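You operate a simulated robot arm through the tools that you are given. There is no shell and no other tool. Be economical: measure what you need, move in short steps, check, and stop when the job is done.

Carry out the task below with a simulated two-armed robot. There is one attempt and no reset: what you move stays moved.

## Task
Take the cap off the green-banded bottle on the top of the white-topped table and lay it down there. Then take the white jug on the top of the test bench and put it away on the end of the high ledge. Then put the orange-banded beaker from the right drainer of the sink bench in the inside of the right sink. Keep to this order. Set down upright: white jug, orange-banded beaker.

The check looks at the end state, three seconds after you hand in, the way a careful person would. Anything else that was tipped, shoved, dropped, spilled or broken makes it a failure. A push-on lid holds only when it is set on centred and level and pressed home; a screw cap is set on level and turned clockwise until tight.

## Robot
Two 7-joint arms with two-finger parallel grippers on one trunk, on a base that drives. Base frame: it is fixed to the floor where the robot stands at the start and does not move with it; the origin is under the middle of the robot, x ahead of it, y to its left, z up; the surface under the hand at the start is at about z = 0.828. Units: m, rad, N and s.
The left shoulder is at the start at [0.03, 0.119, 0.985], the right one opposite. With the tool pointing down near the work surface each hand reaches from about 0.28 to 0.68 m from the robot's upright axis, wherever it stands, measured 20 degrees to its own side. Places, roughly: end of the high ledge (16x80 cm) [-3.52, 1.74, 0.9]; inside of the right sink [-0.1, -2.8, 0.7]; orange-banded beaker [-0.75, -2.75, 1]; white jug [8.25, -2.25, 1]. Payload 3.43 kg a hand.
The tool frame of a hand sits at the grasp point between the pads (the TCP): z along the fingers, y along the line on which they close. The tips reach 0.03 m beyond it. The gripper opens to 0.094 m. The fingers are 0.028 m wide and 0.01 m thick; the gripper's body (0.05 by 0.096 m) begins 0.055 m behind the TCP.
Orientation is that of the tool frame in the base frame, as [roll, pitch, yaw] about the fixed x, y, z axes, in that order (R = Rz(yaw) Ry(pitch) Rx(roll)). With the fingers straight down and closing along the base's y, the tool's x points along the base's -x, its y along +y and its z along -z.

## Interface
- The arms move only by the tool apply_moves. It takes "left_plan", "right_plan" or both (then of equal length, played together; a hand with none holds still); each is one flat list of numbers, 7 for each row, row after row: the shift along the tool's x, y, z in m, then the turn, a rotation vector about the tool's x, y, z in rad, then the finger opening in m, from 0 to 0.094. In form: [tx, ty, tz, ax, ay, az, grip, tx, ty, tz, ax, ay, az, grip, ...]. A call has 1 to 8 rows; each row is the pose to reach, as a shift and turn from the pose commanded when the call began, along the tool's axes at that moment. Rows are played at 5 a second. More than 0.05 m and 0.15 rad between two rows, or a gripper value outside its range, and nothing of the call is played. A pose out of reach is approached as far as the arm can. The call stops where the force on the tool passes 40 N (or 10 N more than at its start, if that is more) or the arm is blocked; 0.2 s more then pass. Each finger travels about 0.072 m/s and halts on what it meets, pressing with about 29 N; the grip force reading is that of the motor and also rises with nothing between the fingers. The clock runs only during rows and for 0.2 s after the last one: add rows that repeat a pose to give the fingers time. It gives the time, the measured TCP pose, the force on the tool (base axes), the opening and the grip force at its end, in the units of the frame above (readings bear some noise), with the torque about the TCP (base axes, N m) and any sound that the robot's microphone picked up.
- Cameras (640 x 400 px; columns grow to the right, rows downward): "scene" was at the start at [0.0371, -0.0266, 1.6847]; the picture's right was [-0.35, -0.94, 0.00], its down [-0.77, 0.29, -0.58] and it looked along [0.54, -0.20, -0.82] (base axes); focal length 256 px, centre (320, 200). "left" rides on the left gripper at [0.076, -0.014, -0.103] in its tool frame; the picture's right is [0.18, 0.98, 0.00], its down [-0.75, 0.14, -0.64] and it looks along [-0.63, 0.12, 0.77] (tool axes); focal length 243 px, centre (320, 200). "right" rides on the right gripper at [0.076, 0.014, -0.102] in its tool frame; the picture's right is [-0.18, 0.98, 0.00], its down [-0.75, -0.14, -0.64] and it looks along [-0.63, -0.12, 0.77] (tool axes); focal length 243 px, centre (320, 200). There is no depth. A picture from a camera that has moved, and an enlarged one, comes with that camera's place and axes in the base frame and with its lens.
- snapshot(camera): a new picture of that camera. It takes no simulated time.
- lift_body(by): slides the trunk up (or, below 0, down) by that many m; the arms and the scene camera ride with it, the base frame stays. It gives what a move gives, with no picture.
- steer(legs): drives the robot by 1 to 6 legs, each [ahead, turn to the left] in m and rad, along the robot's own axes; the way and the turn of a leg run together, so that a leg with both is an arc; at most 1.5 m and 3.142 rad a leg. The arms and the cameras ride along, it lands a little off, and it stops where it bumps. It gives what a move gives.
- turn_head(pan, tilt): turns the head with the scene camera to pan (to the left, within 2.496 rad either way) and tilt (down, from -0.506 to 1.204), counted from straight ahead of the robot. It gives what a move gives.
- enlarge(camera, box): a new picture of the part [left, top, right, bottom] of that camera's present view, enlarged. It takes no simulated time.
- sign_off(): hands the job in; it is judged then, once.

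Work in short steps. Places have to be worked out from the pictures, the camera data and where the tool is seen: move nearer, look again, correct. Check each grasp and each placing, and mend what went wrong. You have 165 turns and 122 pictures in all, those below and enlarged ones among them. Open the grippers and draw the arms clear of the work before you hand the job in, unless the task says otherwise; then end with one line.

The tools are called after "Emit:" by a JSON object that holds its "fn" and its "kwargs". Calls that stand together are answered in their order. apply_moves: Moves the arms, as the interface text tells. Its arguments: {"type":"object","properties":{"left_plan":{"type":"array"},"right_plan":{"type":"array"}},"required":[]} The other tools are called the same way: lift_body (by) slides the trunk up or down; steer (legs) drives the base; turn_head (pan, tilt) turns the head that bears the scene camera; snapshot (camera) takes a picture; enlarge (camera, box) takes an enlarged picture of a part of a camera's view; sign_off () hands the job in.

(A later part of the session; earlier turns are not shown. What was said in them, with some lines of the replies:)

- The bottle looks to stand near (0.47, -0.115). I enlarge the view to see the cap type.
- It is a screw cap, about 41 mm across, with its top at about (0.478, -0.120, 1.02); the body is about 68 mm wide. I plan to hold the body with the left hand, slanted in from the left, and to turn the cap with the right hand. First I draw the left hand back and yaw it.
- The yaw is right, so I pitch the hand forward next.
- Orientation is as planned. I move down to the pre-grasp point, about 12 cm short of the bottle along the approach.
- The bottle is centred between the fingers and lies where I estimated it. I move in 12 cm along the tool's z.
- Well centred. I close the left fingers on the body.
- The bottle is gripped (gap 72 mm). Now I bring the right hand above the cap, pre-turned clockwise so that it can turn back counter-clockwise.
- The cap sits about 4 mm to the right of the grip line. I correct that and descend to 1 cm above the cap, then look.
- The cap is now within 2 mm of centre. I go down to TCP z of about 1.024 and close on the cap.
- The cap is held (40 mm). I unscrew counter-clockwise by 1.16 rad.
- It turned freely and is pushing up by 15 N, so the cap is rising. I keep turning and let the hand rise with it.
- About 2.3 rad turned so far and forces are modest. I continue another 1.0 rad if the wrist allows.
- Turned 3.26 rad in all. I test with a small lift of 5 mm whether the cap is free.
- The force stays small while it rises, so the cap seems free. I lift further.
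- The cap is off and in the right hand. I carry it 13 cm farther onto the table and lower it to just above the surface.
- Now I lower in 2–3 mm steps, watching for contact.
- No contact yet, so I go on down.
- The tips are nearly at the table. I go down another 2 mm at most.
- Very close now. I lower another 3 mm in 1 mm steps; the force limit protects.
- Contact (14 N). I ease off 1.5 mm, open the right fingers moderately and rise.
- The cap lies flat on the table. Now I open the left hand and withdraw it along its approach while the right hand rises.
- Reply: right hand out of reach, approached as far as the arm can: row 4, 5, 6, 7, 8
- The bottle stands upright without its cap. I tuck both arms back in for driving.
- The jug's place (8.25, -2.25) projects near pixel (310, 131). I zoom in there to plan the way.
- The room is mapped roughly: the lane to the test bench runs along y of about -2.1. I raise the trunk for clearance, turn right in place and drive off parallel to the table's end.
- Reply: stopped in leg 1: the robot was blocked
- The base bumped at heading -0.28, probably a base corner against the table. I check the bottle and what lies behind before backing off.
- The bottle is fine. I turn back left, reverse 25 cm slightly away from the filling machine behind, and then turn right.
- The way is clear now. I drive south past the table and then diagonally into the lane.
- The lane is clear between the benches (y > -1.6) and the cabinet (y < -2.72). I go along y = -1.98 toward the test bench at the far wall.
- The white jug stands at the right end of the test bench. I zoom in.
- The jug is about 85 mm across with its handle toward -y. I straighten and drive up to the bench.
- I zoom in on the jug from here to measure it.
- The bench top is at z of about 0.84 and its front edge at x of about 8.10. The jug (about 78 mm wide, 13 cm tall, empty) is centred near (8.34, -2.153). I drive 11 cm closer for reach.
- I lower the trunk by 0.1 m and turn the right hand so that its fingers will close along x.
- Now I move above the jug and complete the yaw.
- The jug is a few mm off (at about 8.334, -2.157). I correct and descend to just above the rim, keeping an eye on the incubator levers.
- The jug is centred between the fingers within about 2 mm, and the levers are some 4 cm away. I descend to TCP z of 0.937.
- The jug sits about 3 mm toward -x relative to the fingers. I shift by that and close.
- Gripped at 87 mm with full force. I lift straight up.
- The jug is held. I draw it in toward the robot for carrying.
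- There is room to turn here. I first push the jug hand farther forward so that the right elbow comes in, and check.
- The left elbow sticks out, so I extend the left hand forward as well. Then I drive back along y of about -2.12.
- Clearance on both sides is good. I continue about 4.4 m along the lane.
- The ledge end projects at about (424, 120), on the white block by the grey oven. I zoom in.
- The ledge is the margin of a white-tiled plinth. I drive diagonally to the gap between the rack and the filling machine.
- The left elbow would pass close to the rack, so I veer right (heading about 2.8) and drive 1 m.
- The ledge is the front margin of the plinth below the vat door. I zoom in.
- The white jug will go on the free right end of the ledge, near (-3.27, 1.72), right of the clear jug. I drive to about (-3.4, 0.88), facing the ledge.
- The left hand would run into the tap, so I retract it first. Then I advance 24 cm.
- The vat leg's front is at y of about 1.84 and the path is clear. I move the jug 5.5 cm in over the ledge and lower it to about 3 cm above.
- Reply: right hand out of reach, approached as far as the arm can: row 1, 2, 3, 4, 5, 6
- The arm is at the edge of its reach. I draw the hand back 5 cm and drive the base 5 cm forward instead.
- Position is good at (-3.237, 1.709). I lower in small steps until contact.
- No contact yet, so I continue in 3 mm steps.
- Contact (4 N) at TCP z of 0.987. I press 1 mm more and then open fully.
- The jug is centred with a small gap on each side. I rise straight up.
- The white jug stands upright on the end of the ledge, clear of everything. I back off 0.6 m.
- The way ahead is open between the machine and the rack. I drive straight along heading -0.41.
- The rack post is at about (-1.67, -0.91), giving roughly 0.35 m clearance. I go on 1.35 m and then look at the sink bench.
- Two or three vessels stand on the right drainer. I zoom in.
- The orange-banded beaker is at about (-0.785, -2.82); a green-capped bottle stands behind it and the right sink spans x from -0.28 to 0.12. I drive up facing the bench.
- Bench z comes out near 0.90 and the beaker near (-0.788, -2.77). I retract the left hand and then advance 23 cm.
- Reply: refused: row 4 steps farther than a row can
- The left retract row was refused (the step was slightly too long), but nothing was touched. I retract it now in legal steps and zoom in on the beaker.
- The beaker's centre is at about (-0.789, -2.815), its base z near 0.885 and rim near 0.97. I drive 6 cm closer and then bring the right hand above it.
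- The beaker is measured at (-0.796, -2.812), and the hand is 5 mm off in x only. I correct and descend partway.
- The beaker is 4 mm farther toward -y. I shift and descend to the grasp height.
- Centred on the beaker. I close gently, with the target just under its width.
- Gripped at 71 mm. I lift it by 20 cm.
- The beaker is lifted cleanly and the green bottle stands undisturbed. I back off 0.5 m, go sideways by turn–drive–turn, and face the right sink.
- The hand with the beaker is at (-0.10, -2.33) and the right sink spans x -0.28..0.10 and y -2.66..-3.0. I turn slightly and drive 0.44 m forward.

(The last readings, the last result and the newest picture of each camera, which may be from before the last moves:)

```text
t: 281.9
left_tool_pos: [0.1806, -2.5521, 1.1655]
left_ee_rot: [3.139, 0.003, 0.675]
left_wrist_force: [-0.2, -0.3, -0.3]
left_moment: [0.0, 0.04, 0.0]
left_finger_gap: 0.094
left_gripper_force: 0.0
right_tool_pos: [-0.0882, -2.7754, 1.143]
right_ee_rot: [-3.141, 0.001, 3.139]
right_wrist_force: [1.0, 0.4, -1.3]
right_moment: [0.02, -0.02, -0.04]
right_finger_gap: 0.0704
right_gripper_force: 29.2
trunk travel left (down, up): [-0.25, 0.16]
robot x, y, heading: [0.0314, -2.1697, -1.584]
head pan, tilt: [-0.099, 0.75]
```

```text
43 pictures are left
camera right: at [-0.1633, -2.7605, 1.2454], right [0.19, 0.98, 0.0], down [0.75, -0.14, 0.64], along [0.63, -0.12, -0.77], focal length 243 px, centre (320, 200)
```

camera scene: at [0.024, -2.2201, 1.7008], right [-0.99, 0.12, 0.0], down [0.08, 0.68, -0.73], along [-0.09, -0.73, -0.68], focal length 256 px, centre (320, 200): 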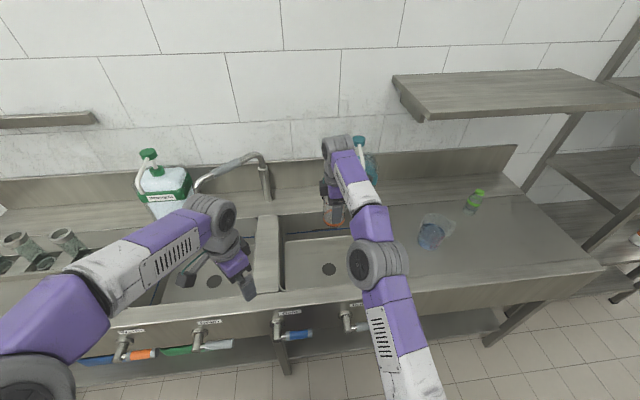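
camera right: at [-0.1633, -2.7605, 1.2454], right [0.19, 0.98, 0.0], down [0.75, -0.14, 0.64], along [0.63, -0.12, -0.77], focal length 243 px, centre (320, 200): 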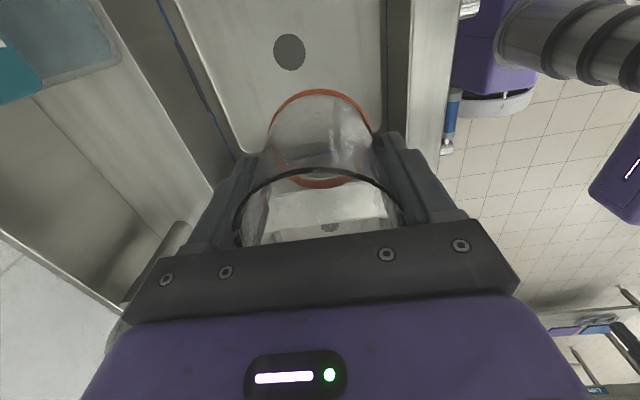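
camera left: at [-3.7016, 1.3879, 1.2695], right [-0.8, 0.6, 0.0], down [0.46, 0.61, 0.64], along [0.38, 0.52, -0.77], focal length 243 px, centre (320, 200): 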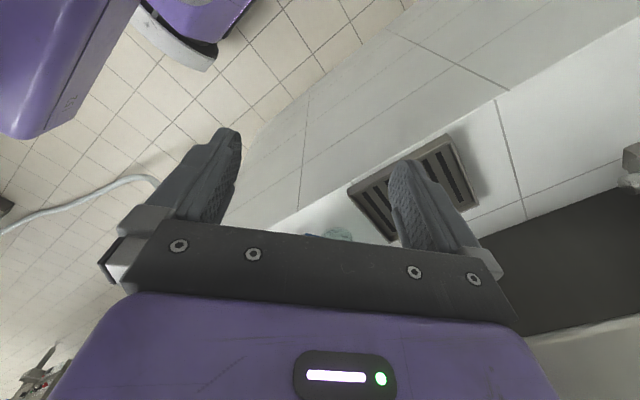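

The sink floor is at z of about 0.71, with the drain at (-0.09, -2.835). I choose (-0.005, -2.81), beside the drain and with room for the wrist camera, and move over it and partway down.

Emit:
{"fn": "apply_moves", "kwargs": {"right_plan": [-0.04, -0.017, 0, 0, 0, 0, 0.058, -0.083, -0.035, 0, 0, 0, 0, 0.058, -0.083, -0.035, 0.04, 0, 0, 0, 0.058, -0.083, -0.035, 0.08, 0, 0, 0, 0.058, -0.083, -0.035, 0.12, 0, 0, 0, 0.058, -0.083, -0.035, 0.16, 0, 0, 0, 0.058]}}

Emit:
{"fn": "snapshot", "kwargs": {"camera": "scene"}}

Emit:
{"fn": "snapshot", "kwargs": {"camera": "right"}}

```text
t: 283.4
left_tool_pos: [0.1797, -2.5522, 1.1669]
left_ee_rot: [3.14, 0.001, 0.674]
left_wrist_force: [0.5, 0.4, 0.6]
left_moment: [0.04, -0.02, -0.02]
left_finger_gap: 0.0941
left_gripper_force: 0.0
right_tool_pos: [-0.0062, -2.7995, 0.9845]
right_ee_rot: [3.141, 0.003, 3.138]
right_wrist_force: [-0.8, 0.6, -0.7]
right_moment: [0.0, 0.01, -0.02]
right_finger_gap: 0.07
right_gripper_force: 28.6
right hand out of reach, approached as far as the arm can: row 1, 2, 3, 4, 5, 6
trunk travel left (down, up): [-0.25, 0.16]
robot x, y, heading: [0.0347, -2.1651, -1.589]
head pan, tilt: [-0.099, 0.75]
```

```text
42 pictures are left
camera scene: at [0.0233, -2.22, 1.7008], right [-0.99, 0.12, 0.0], down [0.08, 0.68, -0.73], along [-0.09, -0.73, -0.68], focal length 256 px, centre (320, 200)
```

scene: 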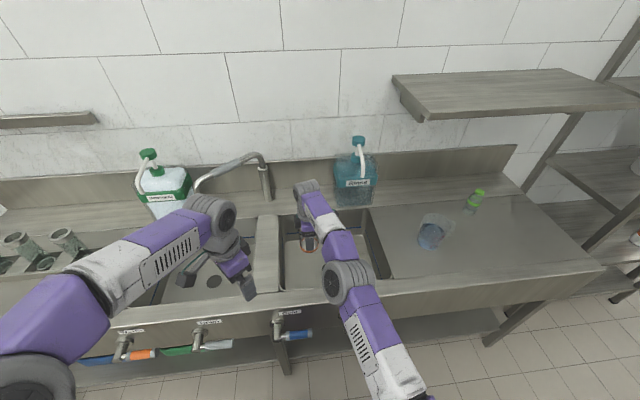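

```text
41 pictures are left
camera right: at [-0.0816, -2.7851, 1.086], right [0.19, 0.98, 0.0], down [0.75, -0.14, 0.64], along [0.63, -0.12, -0.77], focal length 243 px, centre (320, 200)
```

right: 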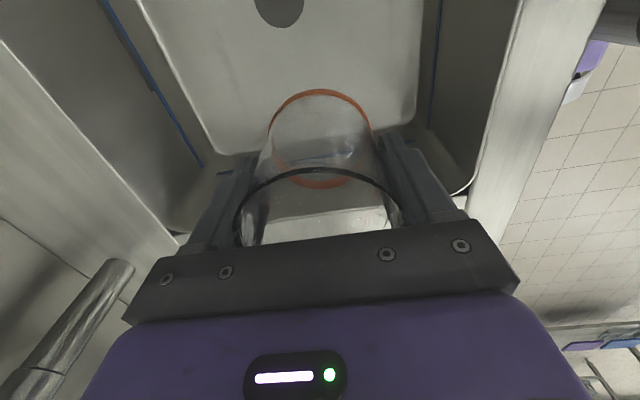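

The arm is at its reach limit in y (-2.80 is fine here). I use the trunk for the descent, 15 cm straight down.

Emit:
{"fn": "lift_body", "kwargs": {"by": -0.15}}

Emit:
{"fn": "snapshot", "kwargs": {"camera": "scene"}}

```text
t: 285.1
left_tool_pos: [0.1793, -2.552, 1.0163]
left_ee_rot: [3.14, 0.001, 0.675]
left_wrist_force: [0.4, 0.3, -0.8]
left_moment: [-0.03, 0.0, -0.01]
left_finger_gap: 0.094
left_gripper_force: 0.1
right_tool_pos: [-0.0049, -2.7984, 0.8361]
right_ee_rot: [-3.141, -0.001, 3.138]
right_wrist_force: [-1.0, 0.3, -0.7]
right_moment: [0.0, 0.02, 0.01]
right_finger_gap: 0.0701
right_gripper_force: 29.2
trunk travel left (down, up): [-0.1, 0.31]
robot x, y, heading: [0.0376, -2.1622, -1.59]
head pan, tilt: [-0.099, 0.75]
```

```text
40 pictures are left
camera scene: at [0.024, -2.2193, 1.551], right [-0.99, 0.12, 0.0], down [0.08, 0.68, -0.73], along [-0.09, -0.73, -0.68], focal length 256 px, centre (320, 200)
```

scene: 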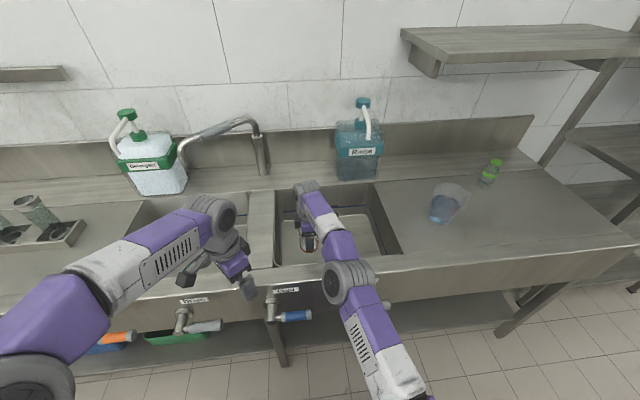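

Fine so far. I continue down with the arm, slowly.

Emit:
{"fn": "apply_moves", "kwargs": {"right_plan": [0, 0, 0.012, 0, 0, 0, 0.058, 0, 0, 0.024, 0, 0, 0, 0.058, 0, 0, 0.036, 0, 0, 0, 0.058, 0, 0, 0.048, 0, 0, 0, 0.058]}}

Emit:
{"fn": "snapshot", "kwargs": {"camera": "right"}}

Emit:
{"fn": "enlarge", "kwargs": {"camera": "scene", "box": [260, 160, 380, 300]}}

```text
t: 286.1
left_tool_pos: [0.1811, -2.5513, 1.0173]
left_ee_rot: [3.14, 0.001, 0.675]
left_wrist_force: [-0.1, 0.6, -0.3]
left_moment: [-0.01, -0.01, -0.01]
left_finger_gap: 0.0939
left_gripper_force: 0.0
right_tool_pos: [-0.0067, -2.8015, 0.7879]
right_ee_rot: [-3.141, 0.001, 3.138]
right_wrist_force: [-0.6, 0.1, -1.3]
right_moment: [-0.01, -0.03, -0.03]
right_finger_gap: 0.0701
right_gripper_force: 29.3
trunk travel left (down, up): [-0.1, 0.31]
robot x, y, heading: [0.0339, -2.167, -1.589]
head pan, tilt: [-0.099, 0.75]
```

```text
39 pictures are left
camera right: at [-0.0821, -2.7859, 0.8883], right [0.19, 0.98, 0.0], down [0.75, -0.14, 0.64], along [0.63, -0.12, -0.77], focal length 243 px, centre (320, 200)
```

right: 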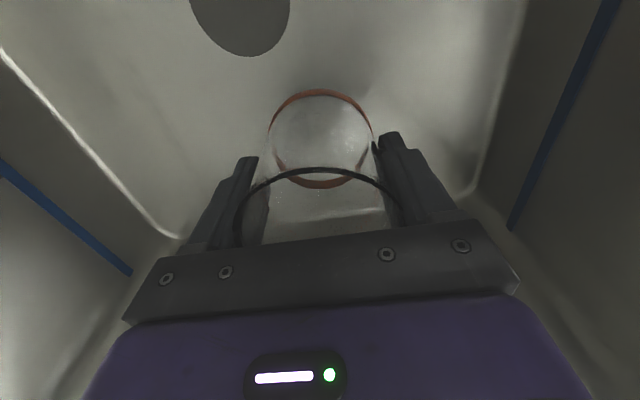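

```text
2.86 times, centred on (320, 230) of scene
camera zoom: at [0.024, -2.2195, 1.5508], right [-0.99, 0.12, 0.0], down [0.08, 0.68, -0.73], along [-0.09, -0.73, -0.68], focal length 732 px, centre (320, 114)
```

zoom: 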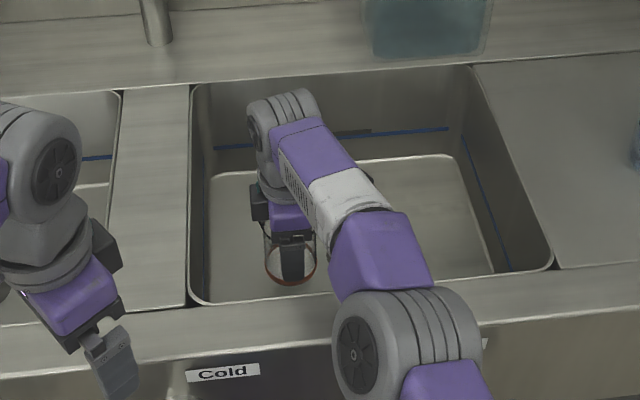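

The hand is inside the sink with clearance all round. I lower in 4 mm steps until contact.

Emit:
{"fn": "apply_moves", "kwargs": {"right_plan": [0, 0, 0.004, 0, 0, 0, 0.058, 0, 0, 0.008, 0, 0, 0, 0.058, 0, 0, 0.012, 0, 0, 0, 0.058, 0, 0, 0.016, 0, 0, 0, 0.058]}}

```text
t: 287.1
left_tool_pos: [0.1787, -2.5514, 1.0161]
left_ee_rot: [3.14, 0.002, 0.675]
left_wrist_force: [0.3, 0.8, 0.0]
left_moment: [-0.02, 0.01, 0.01]
left_finger_gap: 0.0936
left_gripper_force: 0.1
right_tool_pos: [-0.0054, -2.7993, 0.7699]
right_ee_rot: [-3.141, 0.0, 3.139]
right_wrist_force: [-0.8, 0.2, -1.3]
right_moment: [-0.03, 0.03, 0.0]
right_finger_gap: 0.07
right_gripper_force: 29.1
trunk travel left (down, up): [-0.1, 0.31]
robot x, y, heading: [0.0331, -2.1636, -1.59]
head pan, tilt: [-0.099, 0.75]
```

Emit:
{"fn": "apply_moves", "kwargs": {"right_plan": [0, 0, 0.003, 0, 0, 0, 0.058, 0, 0, 0.006, 0, 0, 0, 0.058, 0, 0, 0.009, 0, 0, 0, 0.058, 0, 0, 0.012, 0, 0, 0, 0.058]}}

Emit:
{"fn": "snapshot", "kwargs": {"camera": "right"}}

```text
t: 288.1
left_tool_pos: [0.1816, -2.5516, 1.0173]
left_ee_rot: [3.14, 0.003, 0.675]
left_wrist_force: [0.6, 0.2, 0.0]
left_moment: [-0.01, -0.01, 0.0]
left_finger_gap: 0.0941
left_gripper_force: 0.0
right_tool_pos: [-0.0047, -2.7995, 0.7591]
right_ee_rot: [-3.139, -0.001, 3.139]
right_wrist_force: [-0.4, -0.5, -0.6]
right_moment: [0.04, 0.01, -0.03]
right_finger_gap: 0.0701
right_gripper_force: 29.2
trunk travel left (down, up): [-0.1, 0.31]
robot x, y, heading: [0.0347, -2.1626, -1.592]
head pan, tilt: [-0.099, 0.75]
```

```text
37 pictures are left
camera right: at [-0.0806, -2.7849, 0.86], right [0.19, 0.98, 0.0], down [0.75, -0.14, 0.64], along [0.63, -0.12, -0.77], focal length 243 px, centre (320, 200)
```

right: 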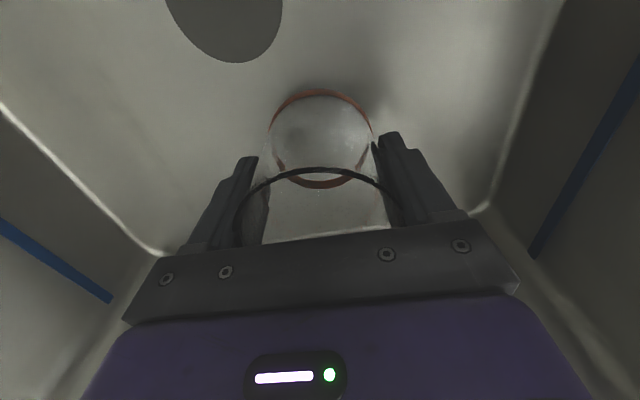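

Still free, so I go on.

Emit:
{"fn": "apply_moves", "kwargs": {"right_plan": [0, 0, 0.003, 0, 0, 0, 0.058, 0, 0, 0.006, 0, 0, 0, 0.058, 0, 0, 0.009, 0, 0, 0, 0.058, 0, 0, 0.012, 0, 0, 0, 0.058]}}

```text
t: 289.1
left_tool_pos: [0.1803, -2.551, 1.0175]
left_ee_rot: [3.14, 0.002, 0.675]
left_wrist_force: [-0.4, 0.6, -0.7]
left_moment: [0.01, 0.02, -0.02]
left_finger_gap: 0.0939
left_gripper_force: 0.0
right_tool_pos: [-0.0056, -2.7983, 0.7486]
right_ee_rot: [-3.142, 0.0, 3.137]
right_wrist_force: [-0.4, 0.6, 4.0]
right_moment: [0.18, 0.08, -0.04]
right_finger_gap: 0.07
right_gripper_force: 28.6
trunk travel left (down, up): [-0.1, 0.31]
robot x, y, heading: [0.0342, -2.1664, -1.592]
head pan, tilt: [-0.099, 0.75]
```

Contact (4 N) with the sink floor. I open the fingers and check.

Emit:
{"fn": "apply_moves", "kwargs": {"right_plan": [0, 0, 0.001, 0, 0, 0, 0.058, 0, 0, 0, 0, 0, 0, 0.072, 0, 0, 0, 0, 0, 0, 0.08, 0, 0, 0, 0, 0, 0, 0.088, 0, 0, 0, 0, 0, 0, 0.088]}}

Emit:
{"fn": "snapshot", "kwargs": {"camera": "right"}}

```text
t: 290.3
left_tool_pos: [0.1806, -2.5513, 1.0157]
left_ee_rot: [3.14, 0.003, 0.676]
left_wrist_force: [0.3, 0.2, 0.2]
left_moment: [0.0, -0.01, -0.01]
left_finger_gap: 0.094
left_gripper_force: 0.1
right_tool_pos: [-0.0041, -2.7986, 0.7469]
right_ee_rot: [-3.141, 0.0, 3.138]
right_wrist_force: [-0.1, 0.7, -0.4]
right_moment: [-0.02, 0.0, 0.06]
right_finger_gap: 0.088
right_gripper_force: 0.0
trunk travel left (down, up): [-0.1, 0.31]
robot x, y, heading: [0.0349, -2.1646, -1.589]
head pan, tilt: [-0.099, 0.75]
```

```text
36 pictures are left
camera right: at [-0.0801, -2.7841, 0.8486], right [0.19, 0.98, 0.0], down [0.75, -0.14, 0.64], along [0.63, -0.12, -0.77], focal length 243 px, centre (320, 200)
```

right: 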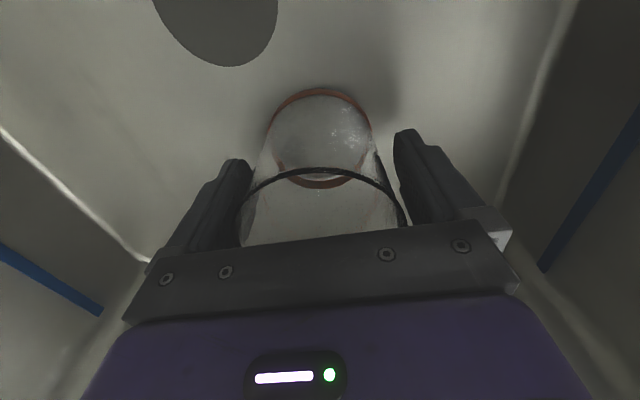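

The beaker stands on the floor of the sink with the fingers clear of it. I rise straight up out of the sink.

Emit:
{"fn": "apply_moves", "kwargs": {"right_plan": [0, 0, -0.015, 0, 0, 0, 0.088, 0, 0, -0.045, 0, 0, 0, 0.088, 0, 0, -0.085, 0, 0, 0, 0.088, 0, 0, -0.13, 0, 0, 0, 0.088, 0, 0, -0.175, 0, 0, 0, 0.088, 0, 0, -0.22, 0, 0, 0, 0.088, 0, 0, -0.25, 0, 0, 0, 0.088]}}

Emit:
{"fn": "lift_body", "kwargs": {"by": 0.15}}

Emit:
{"fn": "steer", "kwargs": {"legs": [[-0.4, 0]]}}

Emit:
{"fn": "snapshot", "kwargs": {"camera": "scene"}}

```text
t: 291.9
left_tool_pos: [0.1805, -2.5519, 1.0175]
left_ee_rot: [-3.141, 0.001, 0.675]
left_wrist_force: [-0.4, 0.2, 0.0]
left_moment: [0.05, 0.0, 0.0]
left_finger_gap: 0.0942
left_gripper_force: 0.1
right_tool_pos: [-0.0143, -2.7684, 0.9774]
right_ee_rot: [-3.14, 0.0, 3.138]
right_wrist_force: [-0.1, -0.3, 0.0]
right_moment: [0.0, 0.03, 0.01]
right_finger_gap: 0.0881
right_gripper_force: 0.0
right hand out of reach, approached as far as the arm can: row 4, 5, 6, 7
trunk travel left (down, up): [-0.1, 0.31]
robot x, y, heading: [0.0319, -2.1671, -1.588]
head pan, tilt: [-0.099, 0.75]
```

```text
t: 293.6
left_tool_pos: [0.1801, -2.551, 1.1669]
left_ee_rot: [3.14, 0.003, 0.676]
left_wrist_force: [-0.2, -0.1, -0.3]
left_moment: [0.02, 0.02, 0.0]
left_finger_gap: 0.0938
left_gripper_force: 0.0
right_tool_pos: [-0.015, -2.7688, 1.1257]
right_ee_rot: [-3.139, 0.0, 3.14]
right_wrist_force: [0.3, 0.8, -0.1]
right_moment: [-0.02, 0.04, -0.02]
right_finger_gap: 0.0882
right_gripper_force: 0.1
trunk travel left (down, up): [-0.25, 0.16]
robot x, y, heading: [0.0351, -2.1648, -1.585]
head pan, tilt: [-0.099, 0.75]
```

```text
t: 296.1
left_tool_pos: [0.1835, -2.1601, 1.1675]
left_ee_rot: [3.139, 0.0, 0.65]
left_wrist_force: [1.0, 0.0, 0.4]
left_moment: [0.02, 0.0, -0.03]
left_finger_gap: 0.0937
left_gripper_force: 0.0
right_tool_pos: [-0.0166, -2.3729, 1.1275]
right_ee_rot: [-3.139, 0.001, 3.112]
right_wrist_force: [0.0, 0.3, 0.3]
right_moment: [-0.02, 0.02, 0.02]
right_finger_gap: 0.088
right_gripper_force: 0.1
trunk travel left (down, up): [-0.25, 0.16]
robot x, y, heading: [0.0439, -1.7721, -1.621]
head pan, tilt: [-0.099, 0.75]
```

```text
35 pictures are left
camera scene: at [0.0356, -1.8236, 1.7008], right [-0.99, 0.14, 0.0], down [0.1, 0.67, -0.73], along [-0.11, -0.72, -0.68], focal length 256 px, centre (320, 200)
```

scene: 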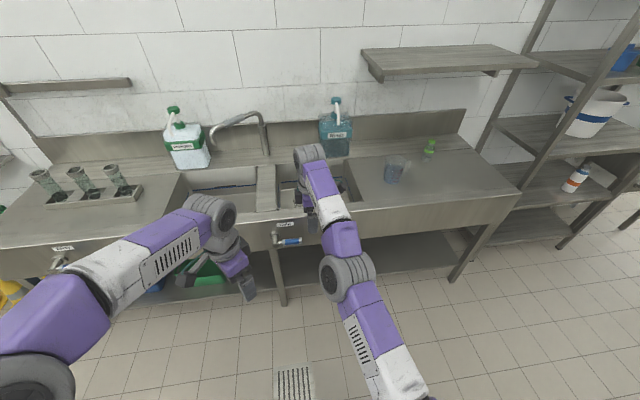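

I move the right hand out of the line of sight and raise the trunk to look into the sink, and also check the table.

Emit:
{"fn": "apply_moves", "kwargs": {"right_plan": [0.04, 0.02, 0, 0, 0, 0, 0.088, 0.08, 0.04, 0, 0, 0, 0, 0.088, 0.12, 0.06, 0, 0, 0, 0, 0.088, 0.16, 0.08, 0, 0, 0, 0, 0.088, 0.2, 0.1, 0, 0, 0, 0, 0.088]}}

Emit:
{"fn": "lift_body", "kwargs": {"by": 0.15}}

Emit:
{"fn": "enlarge", "kwargs": {"camera": "scene", "box": [240, 140, 400, 270]}}

Emit:
{"fn": "turn_head", "kwargs": {"pan": 2.45, "tilt": 0.4}}

Emit:
{"fn": "snapshot", "kwargs": {"camera": "scene"}}

```text
t: 297.3
left_tool_pos: [0.1809, -2.1601, 1.1665]
left_ee_rot: [3.139, 0.003, 0.65]
left_wrist_force: [-0.3, 0.4, -0.3]
left_moment: [0.0, -0.05, -0.01]
left_finger_gap: 0.0941
left_gripper_force: 0.1
right_tool_pos: [-0.2197, -2.3641, 1.1556]
right_ee_rot: [3.139, 0.003, 3.112]
right_wrist_force: [-0.5, -0.3, -0.3]
right_moment: [-0.01, -0.03, 0.05]
right_finger_gap: 0.0876
right_gripper_force: 0.0
right hand out of reach, approached as far as the arm can: row 1, 2, 3, 4, 5
trunk travel left (down, up): [-0.25, 0.16]
robot x, y, heading: [0.0462, -1.7718, -1.618]
head pan, tilt: [-0.099, 0.75]
```

```text
t: 299.1
left_tool_pos: [0.1839, -2.1603, 1.3168]
left_ee_rot: [3.14, 0.001, 0.649]
left_wrist_force: [0.3, 0.2, -0.2]
left_moment: [0.01, 0.0, -0.01]
left_finger_gap: 0.0939
left_gripper_force: 0.0
right_tool_pos: [-0.2173, -2.3651, 1.3043]
right_ee_rot: [3.141, 0.002, 3.112]
right_wrist_force: [-0.7, 0.6, -0.9]
right_moment: [-0.01, -0.01, -0.01]
right_finger_gap: 0.0881
right_gripper_force: 0.0
trunk travel left (down, up): [-0.4, 0.01]
robot x, y, heading: [0.0458, -1.7732, -1.614]
head pan, tilt: [-0.099, 0.75]
```

```text
3.08 times, centred on (320, 205) of scene
camera zoom: at [0.0356, -1.8245, 1.8507], right [-0.99, 0.14, 0.0], down [0.1, 0.67, -0.73], along [-0.11, -0.72, -0.68], focal length 788 px, centre (320, 185)
```

zoom: 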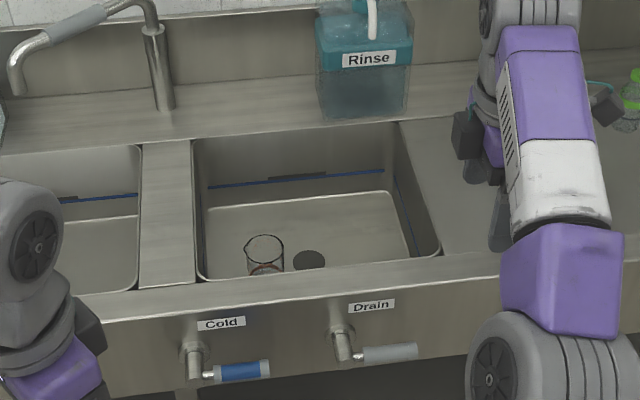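

```text
t: 301.4
left_tool_pos: [0.1831, -2.1601, 1.316]
left_ee_rot: [3.141, 0.002, 0.649]
left_wrist_force: [0.0, 0.2, 0.0]
left_moment: [0.02, 0.0, 0.02]
left_finger_gap: 0.094
left_gripper_force: 0.1
right_tool_pos: [-0.2176, -2.3636, 1.3045]
right_ee_rot: [-3.14, 0.001, 3.113]
right_wrist_force: [0.6, 0.6, -0.3]
right_moment: [-0.02, -0.02, -0.01]
right_finger_gap: 0.088
right_gripper_force: 0.1
trunk travel left (down, up): [-0.4, 0.01]
robot x, y, heading: [0.0453, -1.7701, -1.619]
head pan, tilt: [2.45, 0.4]
```

```text
33 pictures are left
camera scene: at [0.1099, -1.6738, 1.8819], right [0.74, -0.67, 0.0], down [-0.26, -0.29, -0.92], along [0.62, 0.68, -0.39], focal length 256 px, centre (320, 200)
```

scene: 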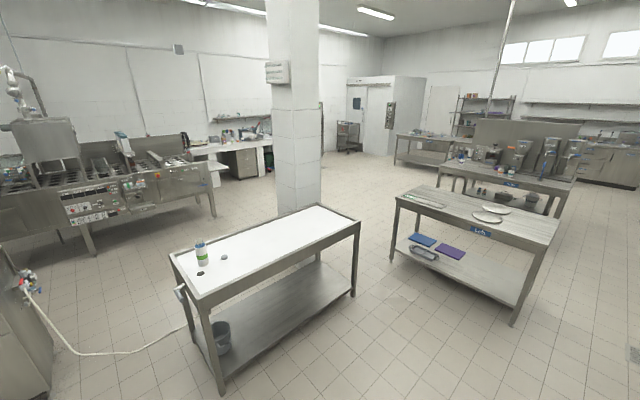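

The beaker stands upright in the right sink, the uncapped bottle and its cap are on the white table, and the jug is on the ledge. Both grippers are open and clear, so I hand in.

Emit:
{"fn": "sign_off", "kwargs": {}}

```text
The job is handed in.
```

All three jobs are done in the order asked: the bottle's cap lies on the white table, the white jug stands upright on the end of the high ledge, and the orange-banded beaker stands upright in the right sink. The robot's base bumped once while leaving the white table, but pictures taken right after and at the end showed the bottle still standing there with its cap beside it.
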